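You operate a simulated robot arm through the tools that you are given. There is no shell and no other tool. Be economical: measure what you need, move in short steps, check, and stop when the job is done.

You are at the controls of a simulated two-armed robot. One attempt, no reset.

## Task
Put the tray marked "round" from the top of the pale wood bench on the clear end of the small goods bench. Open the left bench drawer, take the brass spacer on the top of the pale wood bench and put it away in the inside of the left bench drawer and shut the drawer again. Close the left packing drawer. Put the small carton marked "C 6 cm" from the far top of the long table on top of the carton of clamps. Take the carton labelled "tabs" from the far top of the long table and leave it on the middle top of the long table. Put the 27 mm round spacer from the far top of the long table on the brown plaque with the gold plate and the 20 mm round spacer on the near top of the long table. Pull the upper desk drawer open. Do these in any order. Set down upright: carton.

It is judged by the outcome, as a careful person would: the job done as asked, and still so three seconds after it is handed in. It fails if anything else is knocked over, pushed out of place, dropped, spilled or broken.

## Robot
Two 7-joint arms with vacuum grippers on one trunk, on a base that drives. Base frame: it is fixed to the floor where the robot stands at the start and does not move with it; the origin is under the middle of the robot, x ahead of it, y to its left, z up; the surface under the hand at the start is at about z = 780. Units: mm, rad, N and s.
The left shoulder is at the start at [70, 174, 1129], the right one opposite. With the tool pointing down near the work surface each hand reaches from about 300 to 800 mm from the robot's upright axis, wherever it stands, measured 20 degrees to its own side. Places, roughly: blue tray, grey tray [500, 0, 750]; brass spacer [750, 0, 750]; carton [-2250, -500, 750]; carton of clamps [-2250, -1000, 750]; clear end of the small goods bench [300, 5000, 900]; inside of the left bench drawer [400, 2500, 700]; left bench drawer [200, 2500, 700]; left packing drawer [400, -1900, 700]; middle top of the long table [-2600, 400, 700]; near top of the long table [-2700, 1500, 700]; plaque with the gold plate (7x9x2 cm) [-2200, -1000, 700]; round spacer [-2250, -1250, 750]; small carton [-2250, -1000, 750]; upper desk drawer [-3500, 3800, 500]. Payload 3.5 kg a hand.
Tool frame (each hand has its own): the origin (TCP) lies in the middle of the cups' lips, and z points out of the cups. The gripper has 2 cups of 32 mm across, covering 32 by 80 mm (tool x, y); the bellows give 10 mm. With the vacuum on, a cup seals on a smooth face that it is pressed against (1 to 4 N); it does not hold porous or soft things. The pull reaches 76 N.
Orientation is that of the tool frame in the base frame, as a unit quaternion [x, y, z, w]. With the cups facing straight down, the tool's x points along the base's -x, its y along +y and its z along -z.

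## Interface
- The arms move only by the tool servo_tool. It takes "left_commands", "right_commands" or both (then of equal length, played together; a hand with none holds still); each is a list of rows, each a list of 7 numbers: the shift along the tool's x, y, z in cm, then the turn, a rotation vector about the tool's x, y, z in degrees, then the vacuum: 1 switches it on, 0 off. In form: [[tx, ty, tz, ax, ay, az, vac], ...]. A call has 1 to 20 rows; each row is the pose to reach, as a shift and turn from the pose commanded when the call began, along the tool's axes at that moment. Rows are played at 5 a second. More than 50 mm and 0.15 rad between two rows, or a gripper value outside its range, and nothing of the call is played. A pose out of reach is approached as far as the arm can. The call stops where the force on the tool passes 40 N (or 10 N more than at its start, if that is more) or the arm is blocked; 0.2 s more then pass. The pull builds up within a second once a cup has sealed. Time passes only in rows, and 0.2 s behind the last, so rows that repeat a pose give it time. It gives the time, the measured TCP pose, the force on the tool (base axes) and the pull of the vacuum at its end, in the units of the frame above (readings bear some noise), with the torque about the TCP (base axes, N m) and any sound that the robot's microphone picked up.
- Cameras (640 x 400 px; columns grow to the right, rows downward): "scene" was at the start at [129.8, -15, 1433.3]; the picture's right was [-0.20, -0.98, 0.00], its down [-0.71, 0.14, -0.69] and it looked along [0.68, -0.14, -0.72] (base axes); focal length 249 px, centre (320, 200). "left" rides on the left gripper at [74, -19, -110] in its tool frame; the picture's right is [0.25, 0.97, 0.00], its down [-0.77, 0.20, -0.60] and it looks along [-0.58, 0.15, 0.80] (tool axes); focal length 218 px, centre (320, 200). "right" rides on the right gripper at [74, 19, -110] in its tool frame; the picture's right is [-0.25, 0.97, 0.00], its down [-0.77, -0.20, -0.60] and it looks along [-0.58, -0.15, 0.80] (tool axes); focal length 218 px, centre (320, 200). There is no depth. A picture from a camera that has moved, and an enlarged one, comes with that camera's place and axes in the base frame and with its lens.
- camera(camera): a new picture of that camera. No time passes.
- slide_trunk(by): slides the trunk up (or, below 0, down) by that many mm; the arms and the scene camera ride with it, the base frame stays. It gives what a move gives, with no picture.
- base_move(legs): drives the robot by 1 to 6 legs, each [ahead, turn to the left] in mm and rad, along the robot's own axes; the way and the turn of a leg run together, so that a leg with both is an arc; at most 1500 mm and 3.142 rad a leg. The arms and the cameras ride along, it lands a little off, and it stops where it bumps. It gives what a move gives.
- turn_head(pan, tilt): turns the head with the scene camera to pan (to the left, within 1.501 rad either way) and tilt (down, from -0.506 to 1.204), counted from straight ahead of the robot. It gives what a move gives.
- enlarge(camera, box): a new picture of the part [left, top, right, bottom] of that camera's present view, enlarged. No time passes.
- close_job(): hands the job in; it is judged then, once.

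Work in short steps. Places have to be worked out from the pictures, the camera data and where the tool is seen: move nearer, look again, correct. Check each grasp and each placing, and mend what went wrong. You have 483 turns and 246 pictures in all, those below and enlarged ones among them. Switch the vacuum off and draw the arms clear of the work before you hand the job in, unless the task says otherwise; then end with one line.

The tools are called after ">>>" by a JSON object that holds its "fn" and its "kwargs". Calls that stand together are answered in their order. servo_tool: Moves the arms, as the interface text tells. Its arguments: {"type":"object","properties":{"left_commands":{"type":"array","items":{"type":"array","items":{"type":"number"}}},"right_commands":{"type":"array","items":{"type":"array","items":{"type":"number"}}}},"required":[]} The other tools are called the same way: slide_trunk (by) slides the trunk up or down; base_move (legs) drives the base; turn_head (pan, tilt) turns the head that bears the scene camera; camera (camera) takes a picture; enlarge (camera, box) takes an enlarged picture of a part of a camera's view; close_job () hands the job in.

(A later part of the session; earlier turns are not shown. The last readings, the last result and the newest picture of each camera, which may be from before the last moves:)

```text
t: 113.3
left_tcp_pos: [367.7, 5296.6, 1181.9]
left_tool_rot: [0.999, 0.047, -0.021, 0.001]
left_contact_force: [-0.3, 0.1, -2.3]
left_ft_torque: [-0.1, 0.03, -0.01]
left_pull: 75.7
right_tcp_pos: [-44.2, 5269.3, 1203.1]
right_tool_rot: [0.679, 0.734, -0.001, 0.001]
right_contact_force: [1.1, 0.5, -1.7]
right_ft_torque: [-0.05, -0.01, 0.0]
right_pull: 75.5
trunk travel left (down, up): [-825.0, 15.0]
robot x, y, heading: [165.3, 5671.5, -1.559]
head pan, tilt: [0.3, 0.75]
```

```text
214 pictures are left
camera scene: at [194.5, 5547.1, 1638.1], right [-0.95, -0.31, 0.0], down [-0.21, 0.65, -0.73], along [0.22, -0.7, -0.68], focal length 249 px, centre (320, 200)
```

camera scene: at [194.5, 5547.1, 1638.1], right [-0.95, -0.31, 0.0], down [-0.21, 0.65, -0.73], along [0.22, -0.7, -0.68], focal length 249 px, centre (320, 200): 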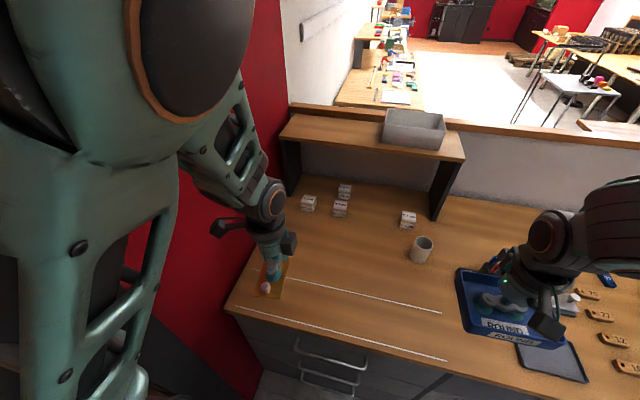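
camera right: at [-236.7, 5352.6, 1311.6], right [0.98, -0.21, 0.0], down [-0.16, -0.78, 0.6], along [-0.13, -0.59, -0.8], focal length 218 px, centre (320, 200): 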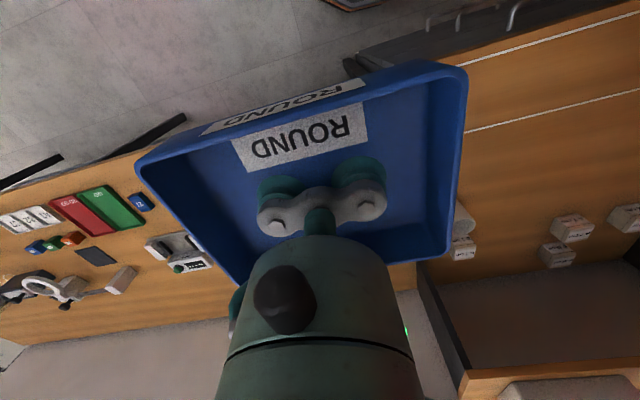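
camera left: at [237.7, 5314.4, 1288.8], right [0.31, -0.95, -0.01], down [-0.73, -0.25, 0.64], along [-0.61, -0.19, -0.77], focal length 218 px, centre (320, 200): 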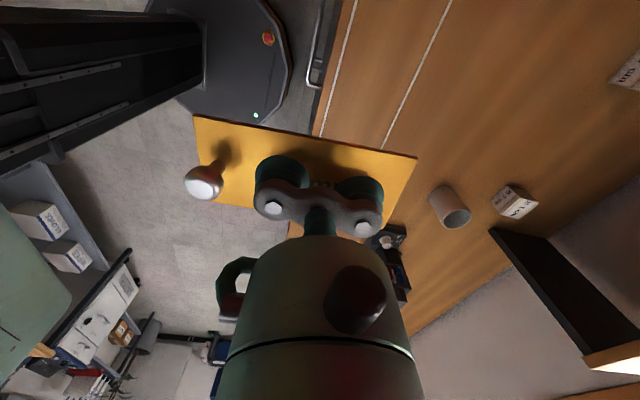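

Triangulating the mug gives bench top z≈886. I carry the tray to about (280,5065), behind the line.

>>> {"fn": "servo_tool", "kwargs": {"right_commands": [[-4.5, 0, 0, 0, 0, 0, 1], [-9, 0, 0, 0, 0, 0, 1], [-13.5, 0, 0, 0, 0, 0, 1], [-18, 2, 0, 0, 0, 2, 1], [-21, 5, 0, 0, 0, 4, 1], [-22.9, 9, 0, 0, 0, 4, 1], [-22.9, 13.5, 0, 0, 0, 4, 1], [-22.9, 18, 0, 0, 0, 4, 1], [-22.9, 22, 0, 0, 0, 4, 1], [-22.9, 26, 2, 0, 0, 4, 1], [-22.9, 30, 4, 0, 0, 4, 1], [-22.9, 30.7, 8, 0, 0, 4, 1], [-22.9, 30.7, 12, 0, 0, 4, 1], [-22.9, 30.7, 16, 0, 0, 4, 1], [-22.9, 30.7, 20, 0, 0, 4, 1], [-22.9, 30.7, 24, 0, 0, 4, 1], [-22.9, 30.7, 26, 0, 0, 4, 1], [-22.9, 30.7, 26, 0, 0, 4, 1]]}}

>>> {"fn": "camera", "kwargs": {"camera": "scene"}}

>>> {"fn": "camera", "kwargs": {"camera": "right"}}

```text
t: 117.1
left_tcp_pos: [368.4, 5294.0, 1181.0]
left_tool_rot: [0.999, 0.048, -0.021, 0.0]
left_contact_force: [-0.2, 0.3, -2.4]
left_ft_torque: [-0.08, -0.01, 0.01]
left_pull: 75.3
right_tcp_pos: [247.2, 5079.2, 949.0]
right_tool_rot: [0.703, 0.711, -0.001, 0.0]
right_contact_force: [-0.1, 0.2, -1.1]
right_ft_torque: [0.01, -0.02, -0.05]
right_pull: 75.2
right hand out of reach, approached as far as the arm can: row 11, 12, 13, 14, 15, 16, 17, 18
trunk travel left (down, up): [-825.0, 15.0]
robot x, y, heading: [169.5, 5668.8, -1.555]
head pan, tilt: [0.3, 0.75]
```

```text
213 pictures are left
camera scene: at [195.7, 5543.1, 1637.7], right [-0.95, -0.31, 0.0], down [-0.21, 0.65, -0.73], along [0.22, -0.7, -0.68], focal length 249 px, centre (320, 200)
```

scene: 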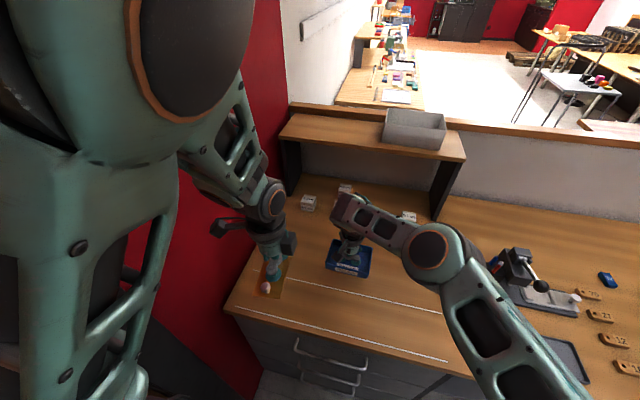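

```text
212 pictures are left
camera right: at [264.8, 5154.4, 1059.3], right [0.97, -0.24, 0.0], down [-0.19, -0.77, 0.61], along [-0.15, -0.59, -0.8], focal length 218 px, centre (320, 200)
```

right: 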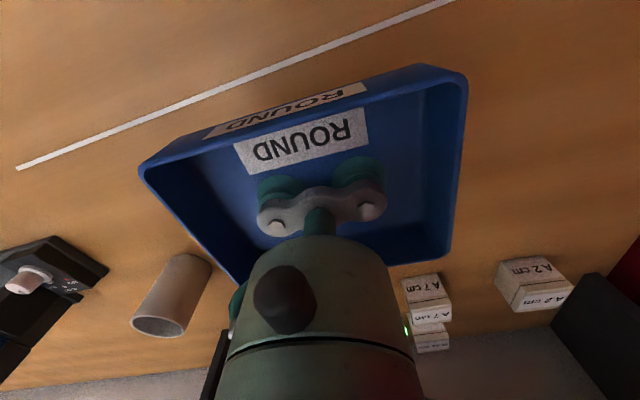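

Reach is limited by the raised trunk; this spot is good. I lower the trunk 40 mm and continue.

>>> {"fn": "slide_trunk", "kwargs": {"by": -35}}

>>> {"fn": "servo_tool", "kwargs": {"right_commands": [[-0.5, 0, 0, 0, 0, 0, 1], [-1, 0, 0.5, 0, 0, 0, 1], [-1, 0, 1, 0, 0, 0, 1], [-1, 0, 1, 0, 0, 0, 1]]}}

```text
t: 117.9
left_tcp_pos: [367.6, 5292.4, 1146.5]
left_tool_rot: [0.999, 0.048, -0.021, 0.0]
left_contact_force: [0.7, -0.6, -2.1]
left_ft_torque: [-0.08, 0.01, 0.0]
left_pull: 75.1
right_tcp_pos: [245.7, 5078.7, 913.6]
right_tool_rot: [0.703, 0.711, 0.0, 0.0]
right_contact_force: [0.3, -0.6, -1.3]
right_ft_torque: [-0.02, -0.03, 0.02]
right_pull: 75.0
trunk travel left (down, up): [-790.0, 50.0]
robot x, y, heading: [168.0, 5673.7, -1.56]
head pan, tilt: [0.3, 0.75]
```

```text
t: 118.9
left_tcp_pos: [368.8, 5292.1, 1146.7]
left_tool_rot: [0.999, 0.049, -0.022, 0.0]
left_contact_force: [0.4, 0.7, -1.8]
left_ft_torque: [-0.06, 0.01, 0.01]
left_pull: 75.6
right_tcp_pos: [246.1, 5072.3, 913.1]
right_tool_rot: [0.704, 0.71, 0.0, 0.0]
right_contact_force: [-0.1, 0.1, -1.3]
right_ft_torque: [-0.02, -0.01, 0.01]
right_pull: 75.6
right hand out of reach, approached as far as the arm can: row 2, 3, 4
trunk travel left (down, up): [-790.0, 50.0]
robot x, y, heading: [167.1, 5667.2, -1.559]
head pan, tilt: [0.3, 0.75]
```

Continue lowering with the trunk in small steps, watching the force.

>>> {"fn": "slide_trunk", "kwargs": {"by": -15}}

>>> {"fn": "slide_trunk", "kwargs": {"by": -5}}

>>> {"fn": "enlarge", "kwargs": {"camera": "scene", "box": [300, 210, 400, 290]}}

```text
t: 119.5
left_tcp_pos: [368.4, 5290.7, 1131.5]
left_tool_rot: [0.999, 0.048, -0.021, -0.001]
left_contact_force: [0.3, 0.3, -2.5]
left_ft_torque: [-0.06, 0.02, 0.0]
left_pull: 75.0
right_tcp_pos: [246.6, 5073.1, 898.4]
right_tool_rot: [0.704, 0.71, -0.001, 0.0]
right_contact_force: [0.0, 0.0, -1.1]
right_ft_torque: [-0.01, 0.01, 0.05]
right_pull: 74.9
trunk travel left (down, up): [-775.0, 65.0]
robot x, y, heading: [168.2, 5673.0, -1.561]
head pan, tilt: [0.3, 0.75]
```

```text
t: 120.1
left_tcp_pos: [367.9, 5291.3, 1126.7]
left_tool_rot: [0.999, 0.048, -0.021, -0.001]
left_contact_force: [-0.5, -0.9, -2.0]
left_ft_torque: [-0.06, 0.0, -0.04]
left_pull: 75.5
right_tcp_pos: [245.5, 5072.3, 892.3]
right_tool_rot: [0.704, 0.71, 0.0, 0.0]
right_contact_force: [0.3, -0.4, -0.7]
right_ft_torque: [-0.04, -0.03, -0.01]
right_pull: 75.5
trunk travel left (down, up): [-770.0, 70.0]
robot x, y, heading: [169.1, 5665.1, -1.556]
head pan, tilt: [0.3, 0.75]
```

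```text
5.00 times, centred on (350, 250) of scene
camera zoom: at [194.5, 5541.3, 1582.6], right [-0.95, -0.31, 0.0], down [-0.21, 0.65, -0.73], along [0.22, -0.7, -0.68], focal length 1244 px, centre (170, -50)
```

zoom: 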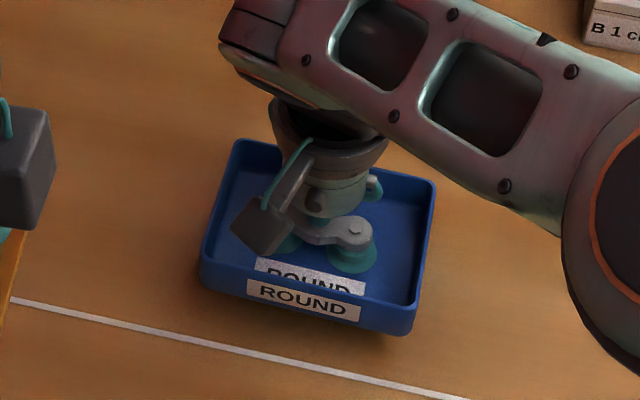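

Still hovering slightly; lower by small amounts.

>>> {"fn": "slide_trunk", "kwargs": {"by": -4}}

>>> {"fn": "slide_trunk", "kwargs": {"by": -4}}

>>> {"fn": "slide_trunk", "kwargs": {"by": -4}}

```text
t: 120.6
left_tcp_pos: [369.1, 5291.2, 1122.7]
left_tool_rot: [0.999, 0.048, -0.021, 0.0]
left_contact_force: [0.4, 0.9, -1.9]
left_ft_torque: [-0.06, 0.0, 0.02]
left_pull: 75.7
right_tcp_pos: [245.4, 5073.2, 889.0]
right_tool_rot: [0.704, 0.71, 0.0, 0.0]
right_contact_force: [0.6, 0.2, -1.2]
right_ft_torque: [-0.01, -0.01, 0.01]
right_pull: 75.1
trunk travel left (down, up): [-766.0, 74.0]
robot x, y, heading: [173.9, 5671.4, -1.559]
head pan, tilt: [0.3, 0.75]
```

```text
t: 121.1
left_tcp_pos: [368.3, 5291.9, 1117.5]
left_tool_rot: [0.999, 0.048, -0.021, 0.0]
left_contact_force: [-0.5, 0.3, -2.0]
left_ft_torque: [-0.07, 0.01, -0.02]
left_pull: 75.5
right_tcp_pos: [245.4, 5073.2, 885.1]
right_tool_rot: [0.705, 0.71, 0.0, 0.0]
right_contact_force: [-0.4, 0.0, -0.5]
right_ft_torque: [0.04, 0.01, 0.0]
right_pull: 75.7
trunk travel left (down, up): [-762.0, 78.0]
robot x, y, heading: [170.1, 5669.2, -1.557]
head pan, tilt: [0.3, 0.75]
```

```text
t: 121.7
left_tcp_pos: [368.7, 5291.5, 1114.0]
left_tool_rot: [0.999, 0.048, -0.021, -0.001]
left_contact_force: [-0.3, -0.5, -1.9]
left_ft_torque: [-0.08, 0.02, -0.03]
left_pull: 75.4
right_tcp_pos: [244.8, 5072.8, 880.4]
right_tool_rot: [0.704, 0.71, 0.0, -0.001]
right_contact_force: [0.2, 0.8, -1.4]
right_ft_torque: [-0.01, -0.02, 0.02]
right_pull: 75.7
trunk travel left (down, up): [-758.0, 82.0]
robot x, y, heading: [166.3, 5667.5, -1.558]
head pan, tilt: [0.3, 0.75]
```

No contact yet; I try the servo down with its force stop.

>>> {"fn": "servo_tool", "kwargs": {"right_commands": [[0, 0, 0.4, 0, 0, 0, 1], [0, 0, 0.8, 0, 0, 0, 1], [0, 0, 1.2, 0, 0, 0, 1], [0, 0, 1.6, 0, 0, 0, 1], [0, 0, 2.0, 0, 0, 0, 1]]}}

```text
t: 122.8
left_tcp_pos: [368.5, 5292.0, 1114.5]
left_tool_rot: [0.999, 0.048, -0.021, 0.0]
left_contact_force: [-0.1, -0.2, -1.4]
left_ft_torque: [-0.06, -0.04, -0.05]
left_pull: 75.3
right_tcp_pos: [244.4, 5073.6, 868.9]
right_tool_rot: [0.704, 0.71, 0.001, 0.0]
right_contact_force: [0.4, 0.1, -0.3]
right_ft_torque: [0.0, 0.04, 0.0]
right_pull: 75.6
right hand out of reach, approached as far as the arm can: row 4, 5
trunk travel left (down, up): [-758.0, 82.0]
robot x, y, heading: [166.8, 5671.2, -1.563]
head pan, tilt: [0.3, 0.75]
```

Lower trunk a bit more, then servo.

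>>> {"fn": "slide_trunk", "kwargs": {"by": -6}}

>>> {"fn": "slide_trunk", "kwargs": {"by": -5}}

>>> {"fn": "enlarge", "kwargs": {"camera": "scene", "box": [300, 200, 400, 280]}}

```text
t: 123.4
left_tcp_pos: [367.9, 5292.2, 1109.1]
left_tool_rot: [0.999, 0.048, -0.021, 0.0]
left_contact_force: [-0.4, -0.2, -2.4]
left_ft_torque: [-0.08, -0.04, -0.01]
left_pull: 75.6
right_tcp_pos: [244.8, 5073.8, 864.2]
right_tool_rot: [0.704, 0.71, 0.0, 0.001]
right_contact_force: [0.2, 2.0, 6.1]
right_ft_torque: [0.22, 0.2, 0.1]
right_pull: 75.3
trunk travel left (down, up): [-752.0, 88.0]
robot x, y, heading: [165.3, 5670.7, -1.56]
head pan, tilt: [0.3, 0.75]
```

```text
t: 123.9
left_tcp_pos: [367.3, 5294.6, 1105.6]
left_tool_rot: [0.999, 0.048, -0.022, 0.001]
left_contact_force: [0.3, 0.8, -2.5]
left_ft_torque: [-0.06, -0.01, 0.01]
left_pull: 75.4
right_tcp_pos: [244.2, 5074.2, 863.1]
right_tool_rot: [0.704, 0.71, -0.002, 0.005]
right_contact_force: [2.0, -5.5, 36.7]
right_ft_torque: [0.51, 0.36, 0.2]
right_pull: 75.7
trunk travel left (down, up): [-747.0, 93.0]
robot x, y, heading: [169.3, 5672.4, -1.557]
head pan, tilt: [0.3, 0.75]
```

```text
5.00 times, centred on (350, 240) of scene
camera zoom: at [193.9, 5546.0, 1560.6], right [-0.95, -0.31, 0.0], down [-0.21, 0.65, -0.73], along [0.22, -0.7, -0.68], focal length 1244 px, centre (170, 0)
```

zoom: 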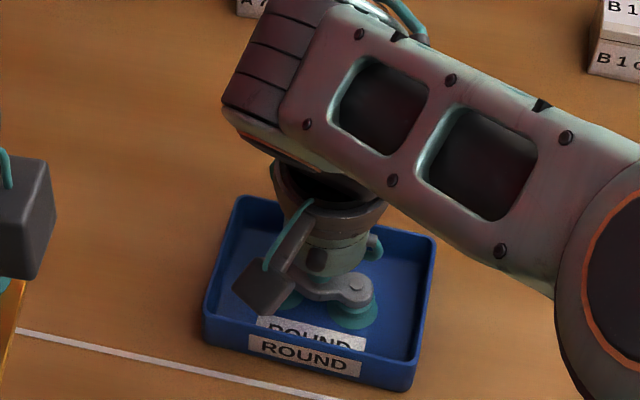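

The tray is down (37 N). I release the vacuum and lift away.

>>> {"fn": "servo_tool", "kwargs": {"right_commands": [[0, 0, 0, 0, 0, 0, 0], [0, 0, 0, 0, 0, 0, 0], [0, 0, 0, 0, 0, 0, 0], [0, 0, 0, 0, 0, 0, 0], [0, 0, -0.5, 0, 0, 0, 0], [0, 0, -1, 0, 0, 0, 0]]}}

>>> {"fn": "slide_trunk", "kwargs": {"by": 120}}

>>> {"fn": "camera", "kwargs": {"camera": "scene"}}

```text
t: 125.3
left_tcp_pos: [368.1, 5292.0, 1103.5]
left_tool_rot: [0.999, 0.048, -0.02, -0.001]
left_contact_force: [0.6, 1.5, -2.0]
left_ft_torque: [-0.07, -0.01, -0.02]
left_pull: 75.8
right_tcp_pos: [244.4, 5073.7, 867.5]
right_tool_rot: [0.704, 0.711, 0.001, 0.001]
right_contact_force: [-0.7, -0.7, 0.4]
right_ft_torque: [0.03, -0.01, -0.01]
right_pull: 0.0
trunk travel left (down, up): [-747.0, 93.0]
robot x, y, heading: [168.5, 5667.2, -1.561]
head pan, tilt: [0.3, 0.75]
```

```text
t: 126.6
left_tcp_pos: [368.6, 5292.7, 1195.9]
left_tool_rot: [0.999, 0.048, -0.022, -0.001]
left_contact_force: [-0.6, 0.2, -1.9]
left_ft_torque: [-0.06, 0.0, -0.02]
left_pull: 75.3
right_tcp_pos: [243.9, 5072.9, 961.3]
right_tool_rot: [0.704, 0.71, 0.001, 0.001]
right_contact_force: [-0.4, 0.1, 0.0]
right_ft_torque: [0.01, -0.02, 0.0]
right_pull: 0.0
right hand out of reach, approached as far as the arm can: row 1
trunk travel left (down, up): [-840.0, 0.0]
robot x, y, heading: [167.7, 5671.3, -1.558]
head pan, tilt: [0.3, 0.75]
```

```text
209 pictures are left
camera scene: at [194.5, 5541.5, 1652.6], right [-0.95, -0.31, 0.0], down [-0.21, 0.65, -0.73], along [0.22, -0.7, -0.68], focal length 249 px, centre (320, 200)
```

scene: 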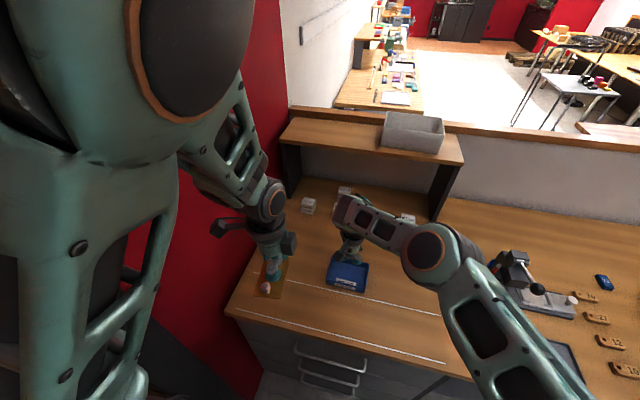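

Tray is placed. I retract the right arm back to the carrying pose.

>>> {"fn": "servo_tool", "kwargs": {"right_commands": [[0, 0, -4, 0, 0, 0, 0], [0, -2, -8, 0, 0, 0, 0], [0, -5, -11, 0, 0, 0, 0], [0, -8, -14, 0, 0, 0, 0], [0, -12, -17, 0, 0, 0, 0], [1, -16, -19, 0, 0, 0, 0], [3, -20, -20, 0, 0, 0, 0], [6, -23, -20, 0, 0, 0, 0], [9, -26, -20, 0, 0, 0, 0], [12, -29, -20, 0, 0, 0, 0], [16, -30, -20, 0, 0, 0, 0], [20, -30, -20, 0, 0, 0, 0], [20, -30, -20, 0, 0, 0, 0]]}}

>>> {"fn": "camera", "kwargs": {"camera": "scene"}}

```text
t: 129.4
left_tcp_pos: [367.5, 5291.4, 1195.8]
left_tool_rot: [0.999, 0.049, -0.021, -0.001]
left_contact_force: [-0.4, -0.1, -1.5]
left_ft_torque: [-0.09, -0.02, 0.05]
left_pull: 75.7
right_tcp_pos: [-57.8, 5271.0, 1159.7]
right_tool_rot: [0.704, 0.71, 0.0, 0.001]
right_contact_force: [-0.2, -1.3, -0.6]
right_ft_torque: [0.02, -0.01, 0.0]
right_pull: 0.2
trunk travel left (down, up): [-840.0, 0.0]
robot x, y, heading: [168.6, 5670.1, -1.557]
head pan, tilt: [0.3, 0.75]
```

```text
208 pictures are left
camera scene: at [193.8, 5540.6, 1652.5], right [-0.95, -0.31, 0.0], down [-0.21, 0.65, -0.73], along [0.22, -0.7, -0.68], focal length 249 px, centre (320, 200)
```

scene: 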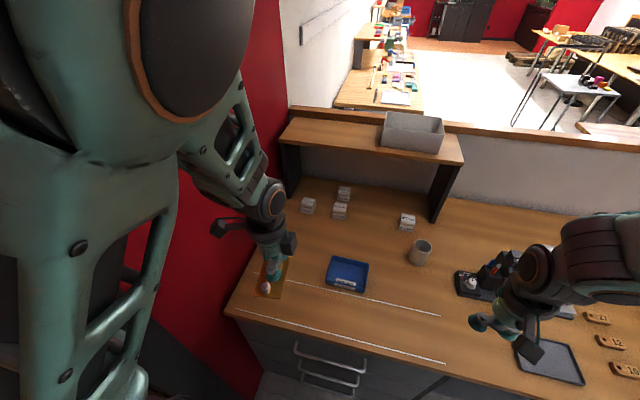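

Next the left bench drawer. I drive back the way I came.

>>> {"fn": "base_move", "kwargs": {"legs": [[0, -1.584], [1400, 0], [1300, 0], [0, 1.571], [1400, 0], [1200, 0]]}}

```text
t: 162.6
left_tcp_pos: [-2420.9, 2645.5, 1196.2]
left_tool_rot: [0.999, 0.026, -0.02, -0.001]
left_contact_force: [0.1, 0.5, -1.7]
left_ft_torque: [-0.09, 0.0, -0.02]
left_pull: 75.4
right_tcp_pos: [-2845.9, 2643.8, 1160.7]
right_tool_rot: [0.719, 0.696, 0.001, 0.001]
right_contact_force: [0.9, 1.0, 0.1]
right_ft_torque: [0.0, -0.02, 0.0]
right_pull: 0.1
trunk travel left (down, up): [-840.0, 0.0]
robot x, y, heading: [-2602.5, 3027.8, -1.603]
head pan, tilt: [0.3, 0.75]
```

I'm near the desk and the right hand is free, so I do the upper desk drawer now: back up to y≈3600 and face it.

>>> {"fn": "base_move", "kwargs": {"legs": [[-580, 0], [0, -1.54]]}}

>>> {"fn": "turn_head", "kwargs": {"pan": -0.1, "tilt": 0.7}}

>>> {"fn": "camera", "kwargs": {"camera": "scene"}}

```text
t: 169.6
left_tcp_pos: [-2962.0, 3416.9, 1197.0]
left_tool_rot: [0.737, -0.676, -0.014, -0.015]
left_contact_force: [0.4, 0.1, -1.8]
left_ft_torque: [0.0, 0.1, 0.01]
left_pull: 75.7
right_tcp_pos: [-2976.9, 3841.8, 1159.8]
right_tool_rot: [1.0, 0.0, -0.001, -0.001]
right_contact_force: [-0.7, 0.2, -0.3]
right_ft_torque: [-0.01, 0.01, 0.04]
right_pull: 0.1
trunk travel left (down, up): [-840.0, 0.0]
robot x, y, heading: [-2580.5, 3614.0, -3.145]
head pan, tilt: [0.3, 0.75]
```

```text
t: 170.5
left_tcp_pos: [-2962.1, 3416.2, 1195.9]
left_tool_rot: [0.736, -0.676, -0.015, -0.015]
left_contact_force: [-0.1, 0.7, -2.7]
left_ft_torque: [-0.01, 0.06, 0.02]
left_pull: 75.7
right_tcp_pos: [-2976.7, 3841.2, 1160.3]
right_tool_rot: [1.0, -0.001, -0.001, 0.001]
right_contact_force: [0.7, -0.6, -0.4]
right_ft_torque: [-0.02, 0.03, -0.02]
right_pull: 0.0
trunk travel left (down, up): [-840.0, 0.0]
robot x, y, heading: [-2583.2, 3615.2, -3.143]
head pan, tilt: [-0.099, 0.7]
```

```text
207 pictures are left
camera scene: at [-2716.0, 3622.1, 1656.9], right [0.1, 1.0, 0.0], down [0.64, -0.06, -0.76], along [-0.76, 0.07, -0.64], focal length 249 px, centre (320, 200)
```

scene: 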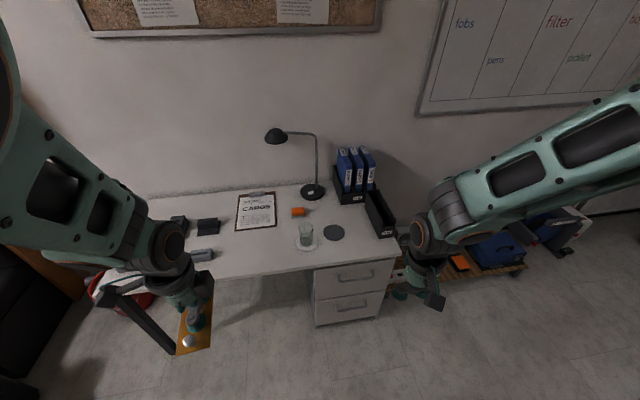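

I enlarge the drawer fronts.

>>> {"fn": "enlarge", "kwargs": {"camera": "scene", "box": [290, 230, 450, 330]}}

```text
4.00 times, centred on (370, 280) of scene
camera zoom: at [-2716.0, 3622.1, 1656.9], right [0.1, 1.0, 0.0], down [0.64, -0.06, -0.76], along [-0.76, 0.07, -0.64], focal length 995 px, centre (120, -120)
```

zoom: 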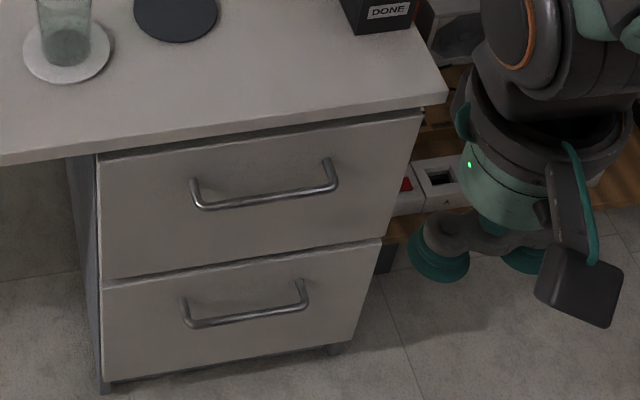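

Upper drawer face spans y≈3660–4058, z≈350–660, front plane x≈-3415, with a bar handle at z≈570. I'll suck onto the face below the handle; first lower the trunk and turn the right tool to point forward.

>>> {"fn": "slide_trunk", "kwargs": {"by": -450}}

>>> {"fn": "servo_tool", "kwargs": {"right_commands": [[-1.5, 0, 1.8, 0, -7.5, 0, 0], [-3, 0, 3.6, 0, -15, 0, 0], [-4.5, 0, 5.4, 0, -22.5, 0, 0], [-6, 0, 7.2, 0, -30, 0, 0], [-7.5, 0, 9, 0, -37.5, 0, 0], [-9, 0, 10.8, 0, -45, 0, 0], [-10.5, 0, 12.6, 0, -52.5, 0, 0], [-12, 0, 14.4, 0, -60, 0, 0], [-13.5, 0, 16.2, 0, -67.5, 0, 0], [-15, 0, 18, 0, -75, 0, 0], [-16.5, 0, 20, 0, -82.5, 0, 0], [-18, 0, 22, 0, -90, 0, 0], [-18, 0, 24, 0, -90, 0, 0], [-18, 0, 24, 0, -90, 0, 0]]}}

>>> {"fn": "camera", "kwargs": {"camera": "scene"}}

>>> {"fn": "camera", "kwargs": {"camera": "right"}}

```text
refused: -450 is not a number from -400 to 400
```

```text
t: 173.5
left_tcp_pos: [-2961.4, 3415.4, 1197.6]
left_tool_rot: [0.736, -0.676, -0.015, -0.016]
left_contact_force: [-0.4, -0.2, -2.1]
left_ft_torque: [0.02, 0.06, -0.03]
left_pull: 75.7
right_tcp_pos: [-3156.7, 3843.2, 920.7]
right_tool_rot: [-0.707, 0.0, 0.708, -0.001]
right_contact_force: [0.4, 0.0, -0.5]
right_ft_torque: [-0.01, 0.01, -0.01]
right_pull: 0.1
trunk travel left (down, up): [-840.0, 0.0]
robot x, y, heading: [-2581.2, 3609.8, -3.142]
head pan, tilt: [-0.099, 0.7]
```

```text
205 pictures are left
camera scene: at [-2715.9, 3622.0, 1656.9], right [0.1, 1.0, 0.0], down [0.64, -0.06, -0.76], along [-0.76, 0.08, -0.64], focal length 249 px, centre (320, 200)
```

scene: 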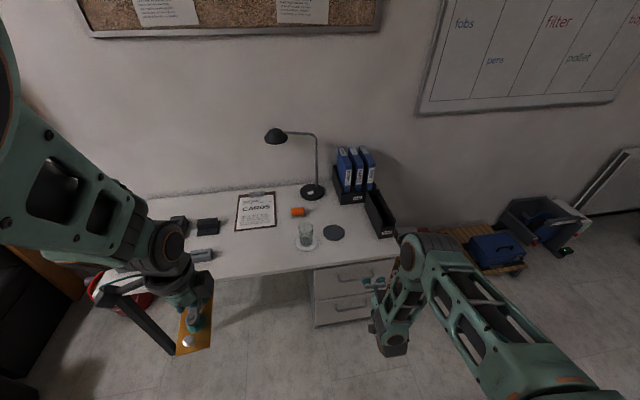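

```text
204 pictures are left
camera right: at [-3047.7, 3825.5, 846.7], right [0.0, -0.97, 0.25], down [0.61, 0.2, 0.77], along [-0.8, 0.15, 0.59], focal length 218 px, centre (320, 200)
```

right: 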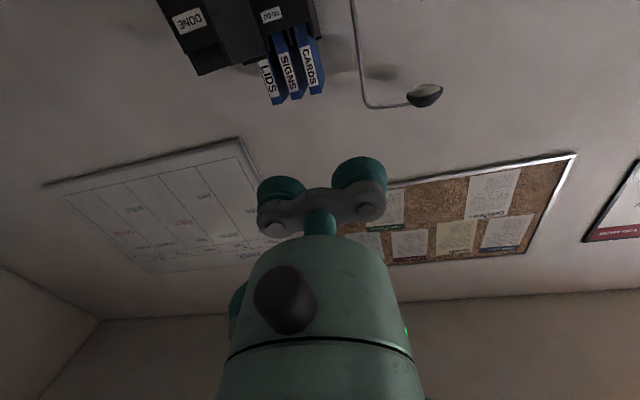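

Rotation done. Lower the trunk 400.

>>> {"fn": "slide_trunk", "kwargs": {"by": -400}}

>>> {"fn": "camera", "kwargs": {"camera": "scene"}}

```text
t: 177.3
left_tcp_pos: [-2961.6, 3416.8, 797.7]
left_tool_rot: [0.736, -0.676, -0.014, -0.015]
left_contact_force: [0.0, 0.7, -3.1]
left_ft_torque: [0.02, 0.08, -0.04]
left_pull: 75.6
right_tcp_pos: [-3158.0, 3843.2, 519.7]
right_tool_rot: [-0.707, 0.001, 0.707, 0.0]
right_contact_force: [-0.4, -0.2, -0.1]
right_ft_torque: [-0.02, -0.05, -0.01]
right_pull: 0.1
trunk travel left (down, up): [-440.0, 400.0]
robot x, y, heading: [-2580.1, 3615.0, -3.136]
head pan, tilt: [-0.099, 0.7]
```

```text
203 pictures are left
camera scene: at [-2715.9, 3622.0, 1256.9], right [0.1, 1.0, 0.0], down [0.64, -0.06, -0.76], along [-0.76, 0.08, -0.64], focal length 249 px, centre (320, 200)
```

scene: 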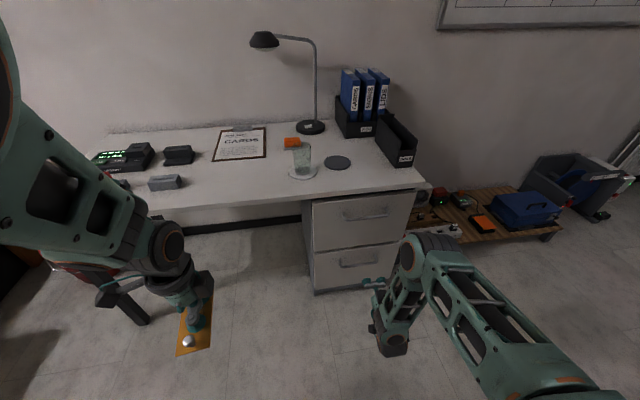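

Handle is about z≈570–610; I aim at z≈460, y≈3843 on the face and advance with vacuum on.

>>> {"fn": "servo_tool", "kwargs": {"right_commands": [[3, 0, 3, 0, 0, 0, 0], [6, 0, 6, 0, 0, 0, 0], [6, 0, 10, 0, 0, 0, 0], [6, 0, 14, 0, 0, 0, 0], [6, 0, 18, 0, 0, 0, 0], [6, 0, 21, 0, 0, 0, 0], [6, 0, 23, 0, 0, 0, 1], [6, 0, 24, 0, 0, 0, 1], [6, 0, 24.6, 0, 0, 0, 1], [6, 0, 25.2, 0, 0, 0, 1], [6, 0, 25.8, 0, 0, 0, 1], [6, 0, 26.4, 0, 0, 0, 1], [6, 0, 27, 0, 0, 0, 1], [6, 0, 27.6, 0, 0, 0, 1], [6, 0, 28.2, 0, 0, 0, 1], [6, 0, 28.8, 0, 0, 0, 1]]}}

>>> {"fn": "camera", "kwargs": {"camera": "scene"}}

```text
t: 180.7
left_tcp_pos: [-2963.2, 3415.9, 796.1]
left_tool_rot: [0.737, -0.675, -0.014, -0.015]
left_contact_force: [-0.2, 0.1, -1.6]
left_ft_torque: [-0.01, 0.1, 0.01]
left_pull: 75.0
right_tcp_pos: [-3368.8, 3842.9, 492.5]
right_tool_rot: [-0.707, 0.001, 0.707, 0.0]
right_contact_force: [0.3, 0.3, -0.4]
right_ft_torque: [-0.03, 0.0, -0.01]
right_pull: 0.0
right hand out of reach, approached as far as the arm can: row 6, 7, 8, 9, 10, 11, 12, 13, 14, 15, 16
trunk travel left (down, up): [-440.0, 400.0]
robot x, y, heading: [-2583.0, 3611.9, -3.142]
head pan, tilt: [-0.099, 0.7]
```

```text
202 pictures are left
camera scene: at [-2716.0, 3621.9, 1256.9], right [0.1, 1.0, 0.0], down [0.64, -0.06, -0.76], along [-0.76, 0.08, -0.64], focal length 249 px, centre (320, 200)
```

scene: 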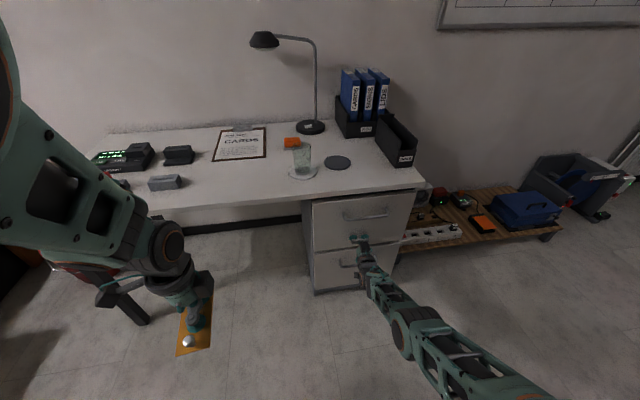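

Out of reach by a little; I draw back 10 cm, drive 150 mm closer and retry.

>>> {"fn": "servo_tool", "kwargs": {"right_commands": [[0, 0, -4, 0, 0, 0, 0], [0, 0, -8, 0, 0, 0, 0], [0, 0, -12, 0, 0, 0, 0], [0, 0, -16, 0, 0, 0, 0], [0, 0, -17, 0, 0, 0, 0]]}}

>>> {"fn": "base_move", "kwargs": {"legs": [[150, 0]]}}

>>> {"fn": "camera", "kwargs": {"camera": "scene"}}

```text
t: 181.9
left_tcp_pos: [-2962.0, 3416.8, 796.4]
left_tool_rot: [0.736, -0.676, -0.014, -0.015]
left_contact_force: [0.4, -0.6, -2.3]
left_ft_torque: [0.02, 0.09, 0.01]
left_pull: 75.7
right_tcp_pos: [-3368.3, 3843.9, 493.5]
right_tool_rot: [-0.707, 0.001, 0.707, -0.002]
right_contact_force: [-0.4, -0.2, 0.2]
right_ft_torque: [0.0, 0.02, -0.02]
right_pull: 0.1
right hand out of reach, approached as far as the arm can: row 1, 2, 3, 4, 5
trunk travel left (down, up): [-440.0, 400.0]
robot x, y, heading: [-2582.9, 3614.5, -3.141]
head pan, tilt: [-0.099, 0.7]
```

```text
t: 182.8
left_tcp_pos: [-2988.0, 3416.8, 795.5]
left_tool_rot: [0.735, -0.677, -0.015, -0.015]
left_contact_force: [-0.2, 0.6, -2.6]
left_ft_torque: [0.04, 0.08, 0.01]
left_pull: 75.8
right_tcp_pos: [-3393.5, 3844.7, 492.0]
right_tool_rot: [-0.704, 0.002, 0.71, 0.001]
right_contact_force: [22.1, 0.8, 6.5]
right_ft_torque: [0.07, -0.21, 0.01]
right_pull: 0.0
trunk travel left (down, up): [-440.0, 400.0]
robot x, y, heading: [-2611.0, 3616.4, 3.139]
head pan, tilt: [-0.099, 0.7]
stopped in leg 1: the force on the tool passed its limit at 208 N (the readings are from after the stop); the commanded pose is now the measured one
```

```text
201 pictures are left
camera scene: at [-2741.4, 3622.1, 1257.1], right [0.1, 0.99, 0.0], down [0.64, -0.07, -0.77], along [-0.76, 0.08, -0.64], focal length 249 px, centre (320, 200)
```

scene: 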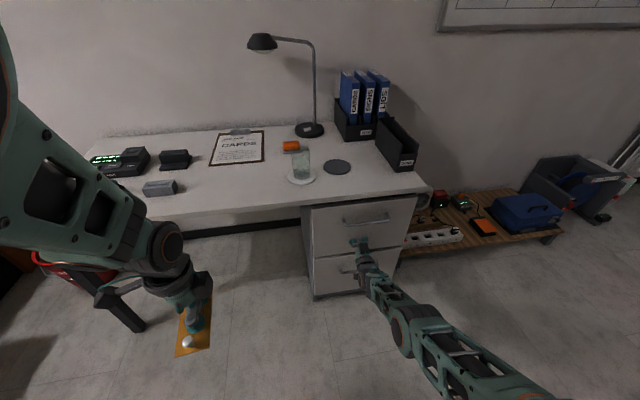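

The hand hadn't drawn back, so it touched the face at x≈-3394 (z 492, on the upper drawer). Desk looks unmoved. I switch the vacuum on here with slight pressing.

>>> {"fn": "servo_tool", "kwargs": {"right_commands": [[0, 0, 0, 0, 0, 0, 1], [0, 0, 0, 0, 0, 0, 1], [0, 0, 0.2, 0, 0, 0, 1], [0, 0, 0.2, 0, 0, 0, 1], [0, 0, 0.2, 0, 0, 0, 1]]}}

>>> {"fn": "enlarge", "kwargs": {"camera": "scene", "box": [290, 170, 450, 310]}}

```text
t: 183.7
left_tcp_pos: [-2988.4, 3416.8, 796.0]
left_tool_rot: [0.735, -0.677, -0.014, -0.016]
left_contact_force: [-0.4, -0.4, -2.1]
left_ft_torque: [0.01, 0.12, 0.01]
left_pull: 75.4
right_tcp_pos: [-3392.1, 3844.9, 492.0]
right_tool_rot: [-0.705, 0.002, 0.709, 0.001]
right_contact_force: [16.7, -1.0, 10.5]
right_ft_torque: [0.14, -0.13, 0.2]
right_pull: 75.5
trunk travel left (down, up): [-440.0, 400.0]
robot x, y, heading: [-2609.6, 3610.3, 3.142]
head pan, tilt: [-0.099, 0.7]
stopped in row 4 (right hand): the force on the tool passed its limit at 41 N (the readings are from after the stop); the commanded pose is now the measured one
```

```text
2.86 times, centred on (370, 240) of scene
camera zoom: at [-2741.3, 3621.9, 1257.4], right [0.1, 0.99, 0.0], down [0.64, -0.07, -0.77], along [-0.76, 0.08, -0.64], focal length 711 px, centre (177, 86)
```

zoom: 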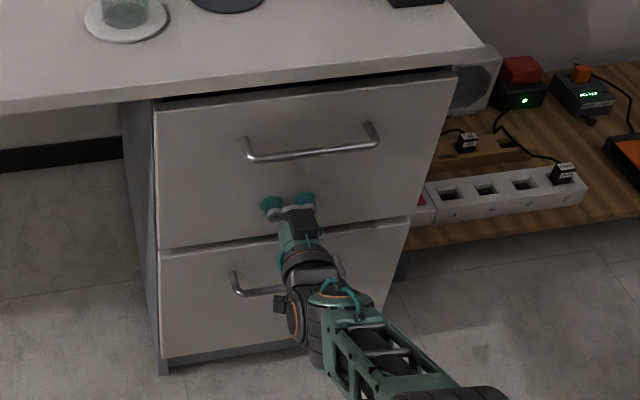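

Sealed on the upper drawer. Pull back in steps.

>>> {"fn": "servo_tool", "kwargs": {"right_commands": [[0, 0, -1, 0, 0, 0, 1], [0, 0, -2.5, 0, 0, 0, 1], [0, 0, -4.5, 0, 0, 0, 1], [0, 0, -6.5, 0, 0, 0, 1], [0, 0, -8.5, 0, 0, 0, 1], [0, 0, -10.5, 0, 0, 0, 1], [0, 0, -12.5, 0, 0, 0, 1], [0, 0, -14.5, 0, 0, 0, 1], [0, 0, -16.5, 0, 0, 0, 1], [0, 0, -18.5, 0, 0, 0, 1], [0, 0, -20.5, 0, 0, 0, 1], [0, 0, -22.5, 0, 0, 0, 1], [0, 0, -22.5, 0, 0, 0, 1]]}}

>>> {"fn": "camera", "kwargs": {"camera": "scene"}}

```text
t: 185.7
left_tcp_pos: [-2989.1, 3416.3, 795.6]
left_tool_rot: [0.736, -0.676, -0.013, -0.016]
left_contact_force: [-0.2, 0.7, -1.8]
left_ft_torque: [-0.04, 0.09, -0.02]
left_pull: 76.6
right_tcp_pos: [-3362.4, 3844.1, 478.6]
right_tool_rot: [-0.7, 0.005, 0.714, 0.0]
right_contact_force: [1.5, -5.0, 10.2]
right_ft_torque: [1.13, -0.62, -0.05]
right_pull: 75.4
right hand out of reach, approached as far as the arm can: row 1, 2, 3, 4, 5, 6, 7, 8, 9
trunk travel left (down, up): [-440.0, 400.0]
robot x, y, heading: [-2611.3, 3611.3, 3.137]
head pan, tilt: [-0.099, 0.7]
stopped in row 9 (right hand): the force on the tool passed its limit at 71 N (the readings are from after the stop); the commanded pose is now the measured one
```

```text
199 pictures are left
camera scene: at [-2744.0, 3623.0, 1257.4], right [0.1, 0.99, 0.0], down [0.64, -0.07, -0.77], along [-0.76, 0.08, -0.64], focal length 249 px, centre (320, 200)
```

scene: 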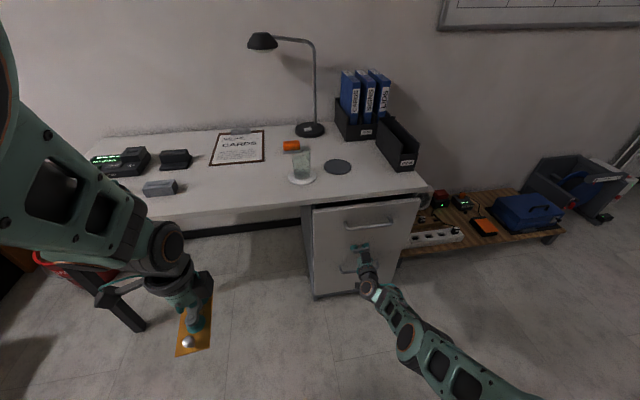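

Drawer is opening (~30 mm). The arm geometry limits it, so I pull by driving the base back.

>>> {"fn": "base_move", "kwargs": {"legs": [[-120, 0]]}}

>>> {"fn": "camera", "kwargs": {"camera": "scene"}}

```text
t: 186.9
left_tcp_pos: [-2866.1, 3417.2, 797.8]
left_tool_rot: [0.736, -0.676, -0.015, -0.015]
left_contact_force: [0.4, -0.6, -2.5]
left_ft_torque: [0.01, 0.13, 0.01]
left_pull: 75.7
right_tcp_pos: [-3239.1, 3848.4, 478.0]
right_tool_rot: [-0.7, 0.006, 0.714, 0.001]
right_contact_force: [-2.4, 30.4, 9.4]
right_ft_torque: [0.46, 0.07, 0.01]
right_pull: 75.8
trunk travel left (down, up): [-440.0, 400.0]
robot x, y, heading: [-2487.7, 3612.6, 3.135]
head pan, tilt: [-0.099, 0.7]
```

```text
198 pictures are left
camera scene: at [-2620.0, 3624.3, 1257.2], right [0.1, 0.99, 0.0], down [0.64, -0.07, -0.77], along [-0.76, 0.08, -0.64], focal length 249 px, centre (320, 200)
```

scene: 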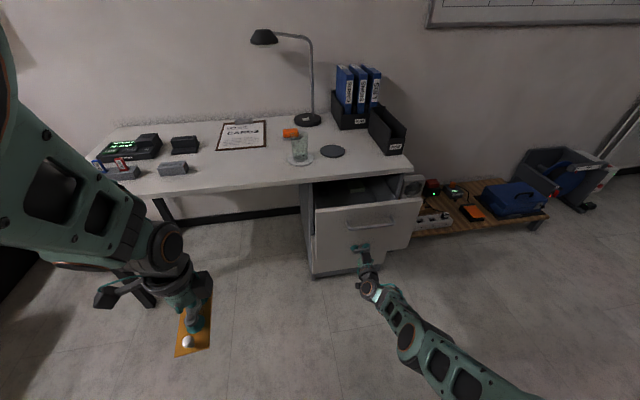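

Opening well (~155 mm). Another 120 mm.

>>> {"fn": "base_move", "kwargs": {"legs": [[-120, 0]]}}

>>> {"fn": "camera", "kwargs": {"camera": "scene"}}

```text
t: 188.2
left_tcp_pos: [-2743.3, 3417.3, 796.9]
left_tool_rot: [0.736, -0.676, -0.013, -0.015]
left_contact_force: [0.6, -0.6, -1.3]
left_ft_torque: [0.01, 0.12, 0.02]
left_pull: 75.6
right_tcp_pos: [-3116.7, 3850.0, 476.9]
right_tool_rot: [-0.7, 0.006, 0.714, 0.004]
right_contact_force: [-3.2, 31.5, 5.6]
right_ft_torque: [0.41, 0.04, 0.05]
right_pull: 75.3
trunk travel left (down, up): [-440.0, 400.0]
robot x, y, heading: [-2365.6, 3612.4, 3.141]
head pan, tilt: [-0.099, 0.7]
```

```text
197 pictures are left
camera scene: at [-2497.6, 3624.4, 1257.1], right [0.11, 0.99, 0.0], down [0.64, -0.07, -0.77], along [-0.76, 0.08, -0.64], focal length 249 px, centre (320, 200)
```

scene: 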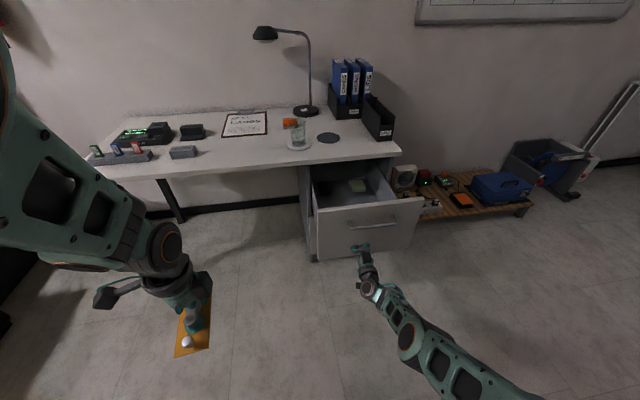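

The upper desk drawer is open ~275 mm. I release and back off.

>>> {"fn": "servo_tool", "kwargs": {"right_commands": [[0, 0, 0, 0, 0, 0, 0], [0, 0, 0, 0, 0, 0, 0], [0, 0, 0, 0, 0, 0, 0], [0, 0, 0, 0, 0, 0, 0]]}}

>>> {"fn": "base_move", "kwargs": {"legs": [[-200, 0]]}}

>>> {"fn": "camera", "kwargs": {"camera": "scene"}}

```text
t: 189.2
left_tcp_pos: [-2744.6, 3415.8, 796.2]
left_tool_rot: [0.736, -0.677, -0.014, -0.016]
left_contact_force: [-0.2, -0.4, -1.8]
left_ft_torque: [-0.02, 0.09, 0.02]
left_pull: 75.5
right_tcp_pos: [-3117.0, 3848.8, 475.9]
right_tool_rot: [-0.701, 0.005, 0.713, 0.004]
right_contact_force: [0.4, 0.0, 0.2]
right_ft_torque: [0.02, 0.0, 0.01]
right_pull: 0.1
trunk travel left (down, up): [-440.0, 400.0]
robot x, y, heading: [-2362.9, 3611.1, 3.143]
head pan, tilt: [-0.099, 0.7]
```

```text
t: 190.6
left_tcp_pos: [-2604.7, 3406.0, 795.7]
left_tool_rot: [0.741, -0.671, -0.014, -0.018]
left_contact_force: [-0.2, -0.4, -1.8]
left_ft_torque: [-0.01, 0.03, -0.01]
left_pull: 75.2
right_tcp_pos: [-2983.2, 3834.4, 475.0]
right_tool_rot: [-0.701, -0.001, 0.713, 0.0]
right_contact_force: [0.1, 0.2, -0.5]
right_ft_torque: [0.0, 0.03, 0.0]
right_pull: 0.1
trunk travel left (down, up): [-440.0, 400.0]
robot x, y, heading: [-2228.2, 3600.8, -3.134]
head pan, tilt: [-0.099, 0.7]
stopped in leg 1: the robot was blocked; the commanded pose is now the measured one
```

```text
196 pictures are left
camera scene: at [-2363.4, 3612.8, 1256.7], right [0.09, 1.0, 0.0], down [0.64, -0.06, -0.76], along [-0.76, 0.07, -0.65], focal length 249 px, centre (320, 200)
```

scene: 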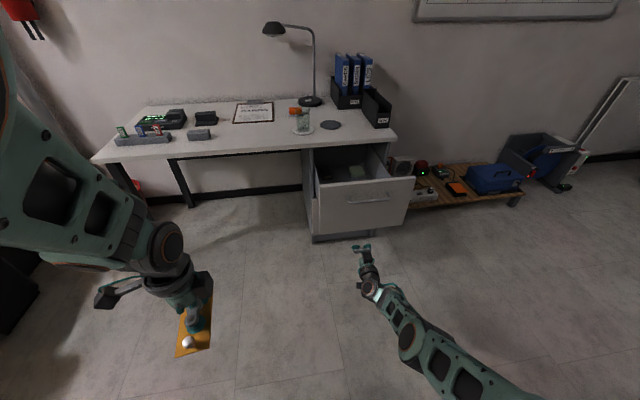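

Drawer is open and released. The base bumped something behind (the blue bench corner, probably). I move forward a bit, raise the trunk and fold the right arm back.

>>> {"fn": "base_move", "kwargs": {"legs": [[80, 0]]}}

>>> {"fn": "slide_trunk", "kwargs": {"by": 350}}

>>> {"fn": "servo_tool", "kwargs": {"right_commands": [[-1.5, 0, -2.5, 0, 6.5, 0, 0], [-3, 0, -5, 0, 13, 0, 0], [-4.5, 0, -7.5, 0, 19.5, 0, 0], [-6, 0, -10, 0, 26, 0, 0], [-7.5, 0, -12.5, 0, 32.5, 0, 0], [-9, 0, -15, 0, 39, 0, 0], [-10.5, 0, -17.5, 0, 45.5, 0, 0], [-12, 0, -20, 0, 52, 0, 0], [-13.5, 0, -22.5, 0, 58.5, 0, 0], [-15, 0, -25, 0, 65, 0, 0], [-16.5, 0, -27.5, 0, 71.5, 0, 0], [-18, 0, -30, 0, 78, 0, 0], [-19.5, 0, -32.5, 0, 84.5, 0, 0], [-21, 0, -35, 0, 89, 0, 0], [-21, 0, -35, 0, 89, 0, 0]]}}

>>> {"fn": "turn_head", "kwargs": {"pan": -1.5, "tilt": 0.6}}

>>> {"fn": "camera", "kwargs": {"camera": "scene"}}

```text
t: 191.7
left_tcp_pos: [-2687.9, 3405.2, 796.6]
left_tool_rot: [0.741, -0.671, -0.014, -0.016]
left_contact_force: [-0.4, 0.3, -2.4]
left_ft_torque: [-0.01, 0.07, -0.03]
left_pull: 75.7
right_tcp_pos: [-3064.6, 3835.7, 475.5]
right_tool_rot: [-0.701, -0.001, 0.713, 0.0]
right_contact_force: [-0.1, -0.5, -0.1]
right_ft_torque: [0.0, -0.04, 0.01]
right_pull: 0.1
trunk travel left (down, up): [-440.0, 400.0]
robot x, y, heading: [-2309.4, 3605.4, -3.131]
head pan, tilt: [-0.099, 0.7]
```

```text
t: 195.1
left_tcp_pos: [-2685.8, 3405.0, 1146.8]
left_tool_rot: [0.741, -0.671, -0.013, -0.016]
left_contact_force: [-0.2, 0.0, -2.9]
left_ft_torque: [-0.03, 0.1, -0.02]
left_pull: 75.7
right_tcp_pos: [-3064.1, 3834.8, 824.5]
right_tool_rot: [-0.702, -0.002, 0.713, -0.001]
right_contact_force: [0.6, -0.6, 0.4]
right_ft_torque: [-0.02, 0.0, 0.0]
right_pull: 0.1
trunk travel left (down, up): [-790.0, 50.0]
robot x, y, heading: [-2310.3, 3608.1, -3.132]
head pan, tilt: [-0.099, 0.7]
```

```text
t: 198.3
left_tcp_pos: [-2686.4, 3405.1, 1145.8]
left_tool_rot: [0.742, -0.67, -0.014, -0.017]
left_contact_force: [-0.3, 0.1, -2.8]
left_ft_torque: [0.0, 0.08, 0.03]
left_pull: 76.1
right_tcp_pos: [-2710.3, 3838.0, 1030.4]
right_tool_rot: [1.0, 0.001, -0.015, -0.001]
right_contact_force: [0.1, 0.3, 0.1]
right_ft_torque: [-0.03, 0.02, 0.0]
right_pull: 0.0
right hand out of reach, approached as far as the arm can: row 1
trunk travel left (down, up): [-790.0, 50.0]
robot x, y, heading: [-2310.9, 3607.9, -3.132]
head pan, tilt: [-0.099, 0.7]
```

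```text
t: 199.8
left_tcp_pos: [-2685.6, 3406.3, 1146.7]
left_tool_rot: [0.741, -0.671, -0.014, -0.015]
left_contact_force: [-0.8, -0.2, -2.7]
left_ft_torque: [0.01, 0.09, 0.01]
left_pull: 75.1
right_tcp_pos: [-2711.4, 3838.5, 1030.2]
right_tool_rot: [1.0, 0.001, -0.018, 0.0]
right_contact_force: [0.1, 0.1, -0.4]
right_ft_torque: [-0.01, 0.0, 0.01]
right_pull: 0.0
trunk travel left (down, up): [-790.0, 50.0]
robot x, y, heading: [-2311.3, 3605.7, -3.131]
head pan, tilt: [-1.499, 0.6]
```

```text
195 pictures are left
camera scene: at [-2366.2, 3694.0, 1615.5], right [1.0, 0.08, 0.0], down [0.05, -0.56, -0.82], along [-0.07, 0.82, -0.57], focal length 249 px, centre (320, 200)
```

scene: 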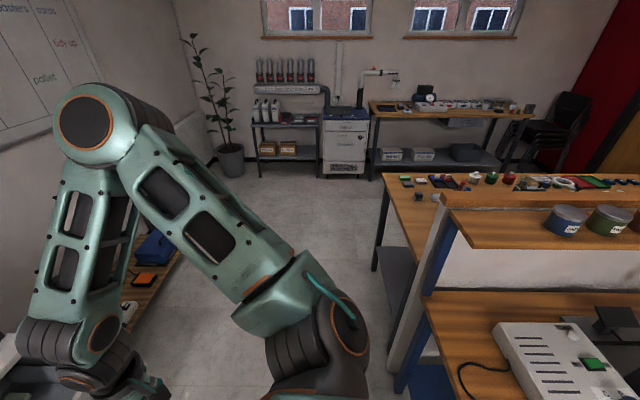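

Nothing has fallen. Now drive to the left bench drawer side: forward a bit, then around the corridor to x≈-600, y≈3150, facing +x.

>>> {"fn": "base_move", "kwargs": {"legs": [[120, 0], [0, 1.56], [500, 0], [0, 1.571], [1400, 0], [450, 0]]}}

>>> {"fn": "turn_head", "kwargs": {"pan": -0.5, "tilt": 0.6}}

>>> {"fn": "camera", "kwargs": {"camera": "scene"}}

```text
t: 220.2
left_tcp_pos: [-206.9, 3218.9, 1147.9]
left_tool_rot: [0.699, 0.715, -0.016, 0.014]
left_contact_force: [-0.4, -0.5, -2.3]
left_ft_torque: [0.02, -0.11, -0.02]
left_pull: 75.8
right_tcp_pos: [-212.9, 2783.3, 1030.2]
right_tool_rot: [0.038, 0.999, -0.002, 0.017]
right_contact_force: [-0.2, -0.1, 0.4]
right_ft_torque: [0.03, -0.03, 0.01]
right_pull: 0.0
trunk travel left (down, up): [-790.0, 50.0]
robot x, y, heading: [-595.2, 3046.7, -0.068]
head pan, tilt: [-1.499, 0.6]
```

```text
t: 221.4
left_tcp_pos: [-205.5, 3216.9, 1145.1]
left_tool_rot: [0.699, 0.715, -0.016, 0.014]
left_contact_force: [0.1, 0.5, -2.7]
left_ft_torque: [0.02, -0.09, -0.01]
left_pull: 74.5
right_tcp_pos: [-213.6, 2783.0, 1028.9]
right_tool_rot: [0.037, 0.999, -0.002, 0.017]
right_contact_force: [0.0, -1.0, 0.2]
right_ft_torque: [0.01, 0.0, 0.01]
right_pull: 0.0
trunk travel left (down, up): [-790.0, 50.0]
robot x, y, heading: [-598.1, 3046.4, -0.066]
head pan, tilt: [-0.499, 0.6]
```

```text
194 pictures are left
camera scene: at [-470.0, 2996.5, 1615.5], right [-0.54, -0.84, 0.0], down [-0.48, 0.3, -0.82], along [0.7, -0.44, -0.57], focal length 249 px, centre (320, 200)
```

scene: 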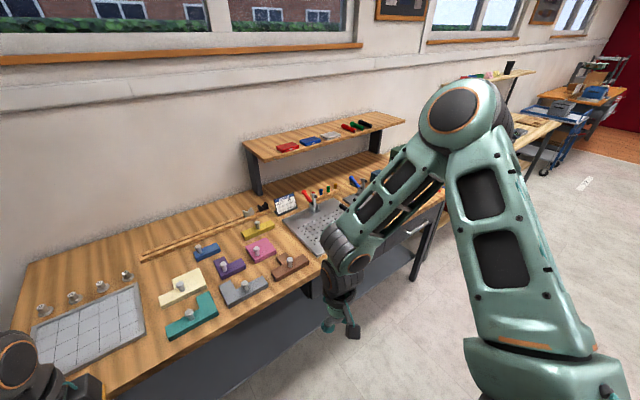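

The drawer is further toward -y; shift to y≈2650.

>>> {"fn": "base_move", "kwargs": {"legs": [[0, -1.505], [390, 0], [0, 1.571]]}}

>>> {"fn": "turn_head", "kwargs": {"pan": -0.15, "tilt": 0.75}}

>>> {"fn": "camera", "kwargs": {"camera": "scene"}}

```text
t: 231.2
left_tcp_pos: [-210.9, 2867.4, 1146.8]
left_tool_rot: [0.669, 0.743, -0.015, 0.014]
left_contact_force: [-0.2, 0.2, -1.9]
left_ft_torque: [-0.04, -0.12, 0.02]
left_pull: 74.7
right_tcp_pos: [-183.6, 2434.4, 1030.3]
right_tool_rot: [-0.005, 1.0, 0.0, 0.016]
right_contact_force: [-0.5, -0.5, 0.2]
right_ft_torque: [0.0, 0.02, 0.01]
right_pull: 0.1
trunk travel left (down, up): [-790.0, 50.0]
robot x, y, heading: [-582.8, 2665.9, 0.019]
head pan, tilt: [-0.499, 0.6]
```

```text
t: 232.1
left_tcp_pos: [-210.1, 2869.3, 1146.6]
left_tool_rot: [0.668, 0.744, -0.016, 0.014]
left_contact_force: [0.1, -0.1, -1.4]
left_ft_torque: [0.0, -0.09, 0.02]
left_pull: 75.1
right_tcp_pos: [-183.0, 2435.9, 1030.1]
right_tool_rot: [-0.004, 1.0, -0.001, 0.016]
right_contact_force: [-0.4, -0.1, 0.0]
right_ft_torque: [-0.02, 0.03, -0.01]
right_pull: 0.1
trunk travel left (down, up): [-790.0, 50.0]
robot x, y, heading: [-584.0, 2664.6, 0.015]
head pan, tilt: [-0.15, 0.75]
```

```text
193 pictures are left
camera scene: at [-453.2, 2656.1, 1602.7], right [-0.14, -0.99, 0.0], down [-0.68, 0.09, -0.73], along [0.72, -0.1, -0.68], focal length 249 px, centre (320, 200)
```

scene: 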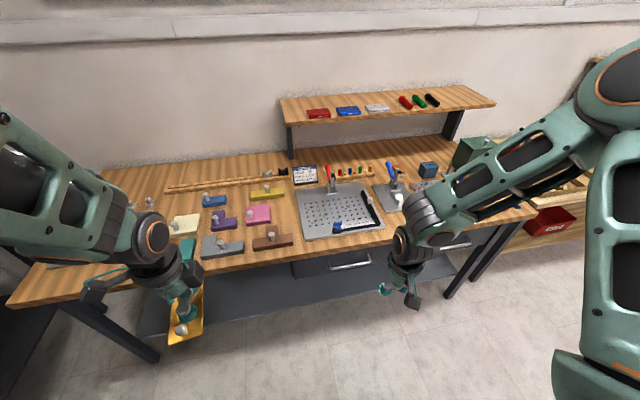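

Two drawers: the left one's handle is at about (92,2453,700). Enlarge.

>>> {"fn": "enlarge", "kwargs": {"camera": "scene", "box": [270, 220, 430, 320]}}

```text
4.00 times, centred on (350, 270) of scene
camera zoom: at [-453.2, 2656.1, 1602.7], right [-0.14, -0.99, 0.0], down [-0.68, 0.09, -0.73], along [0.72, -0.1, -0.68], focal length 995 px, centre (200, -80)
```

zoom: 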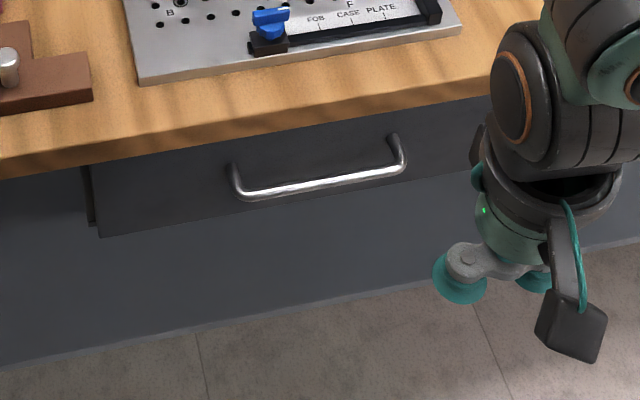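

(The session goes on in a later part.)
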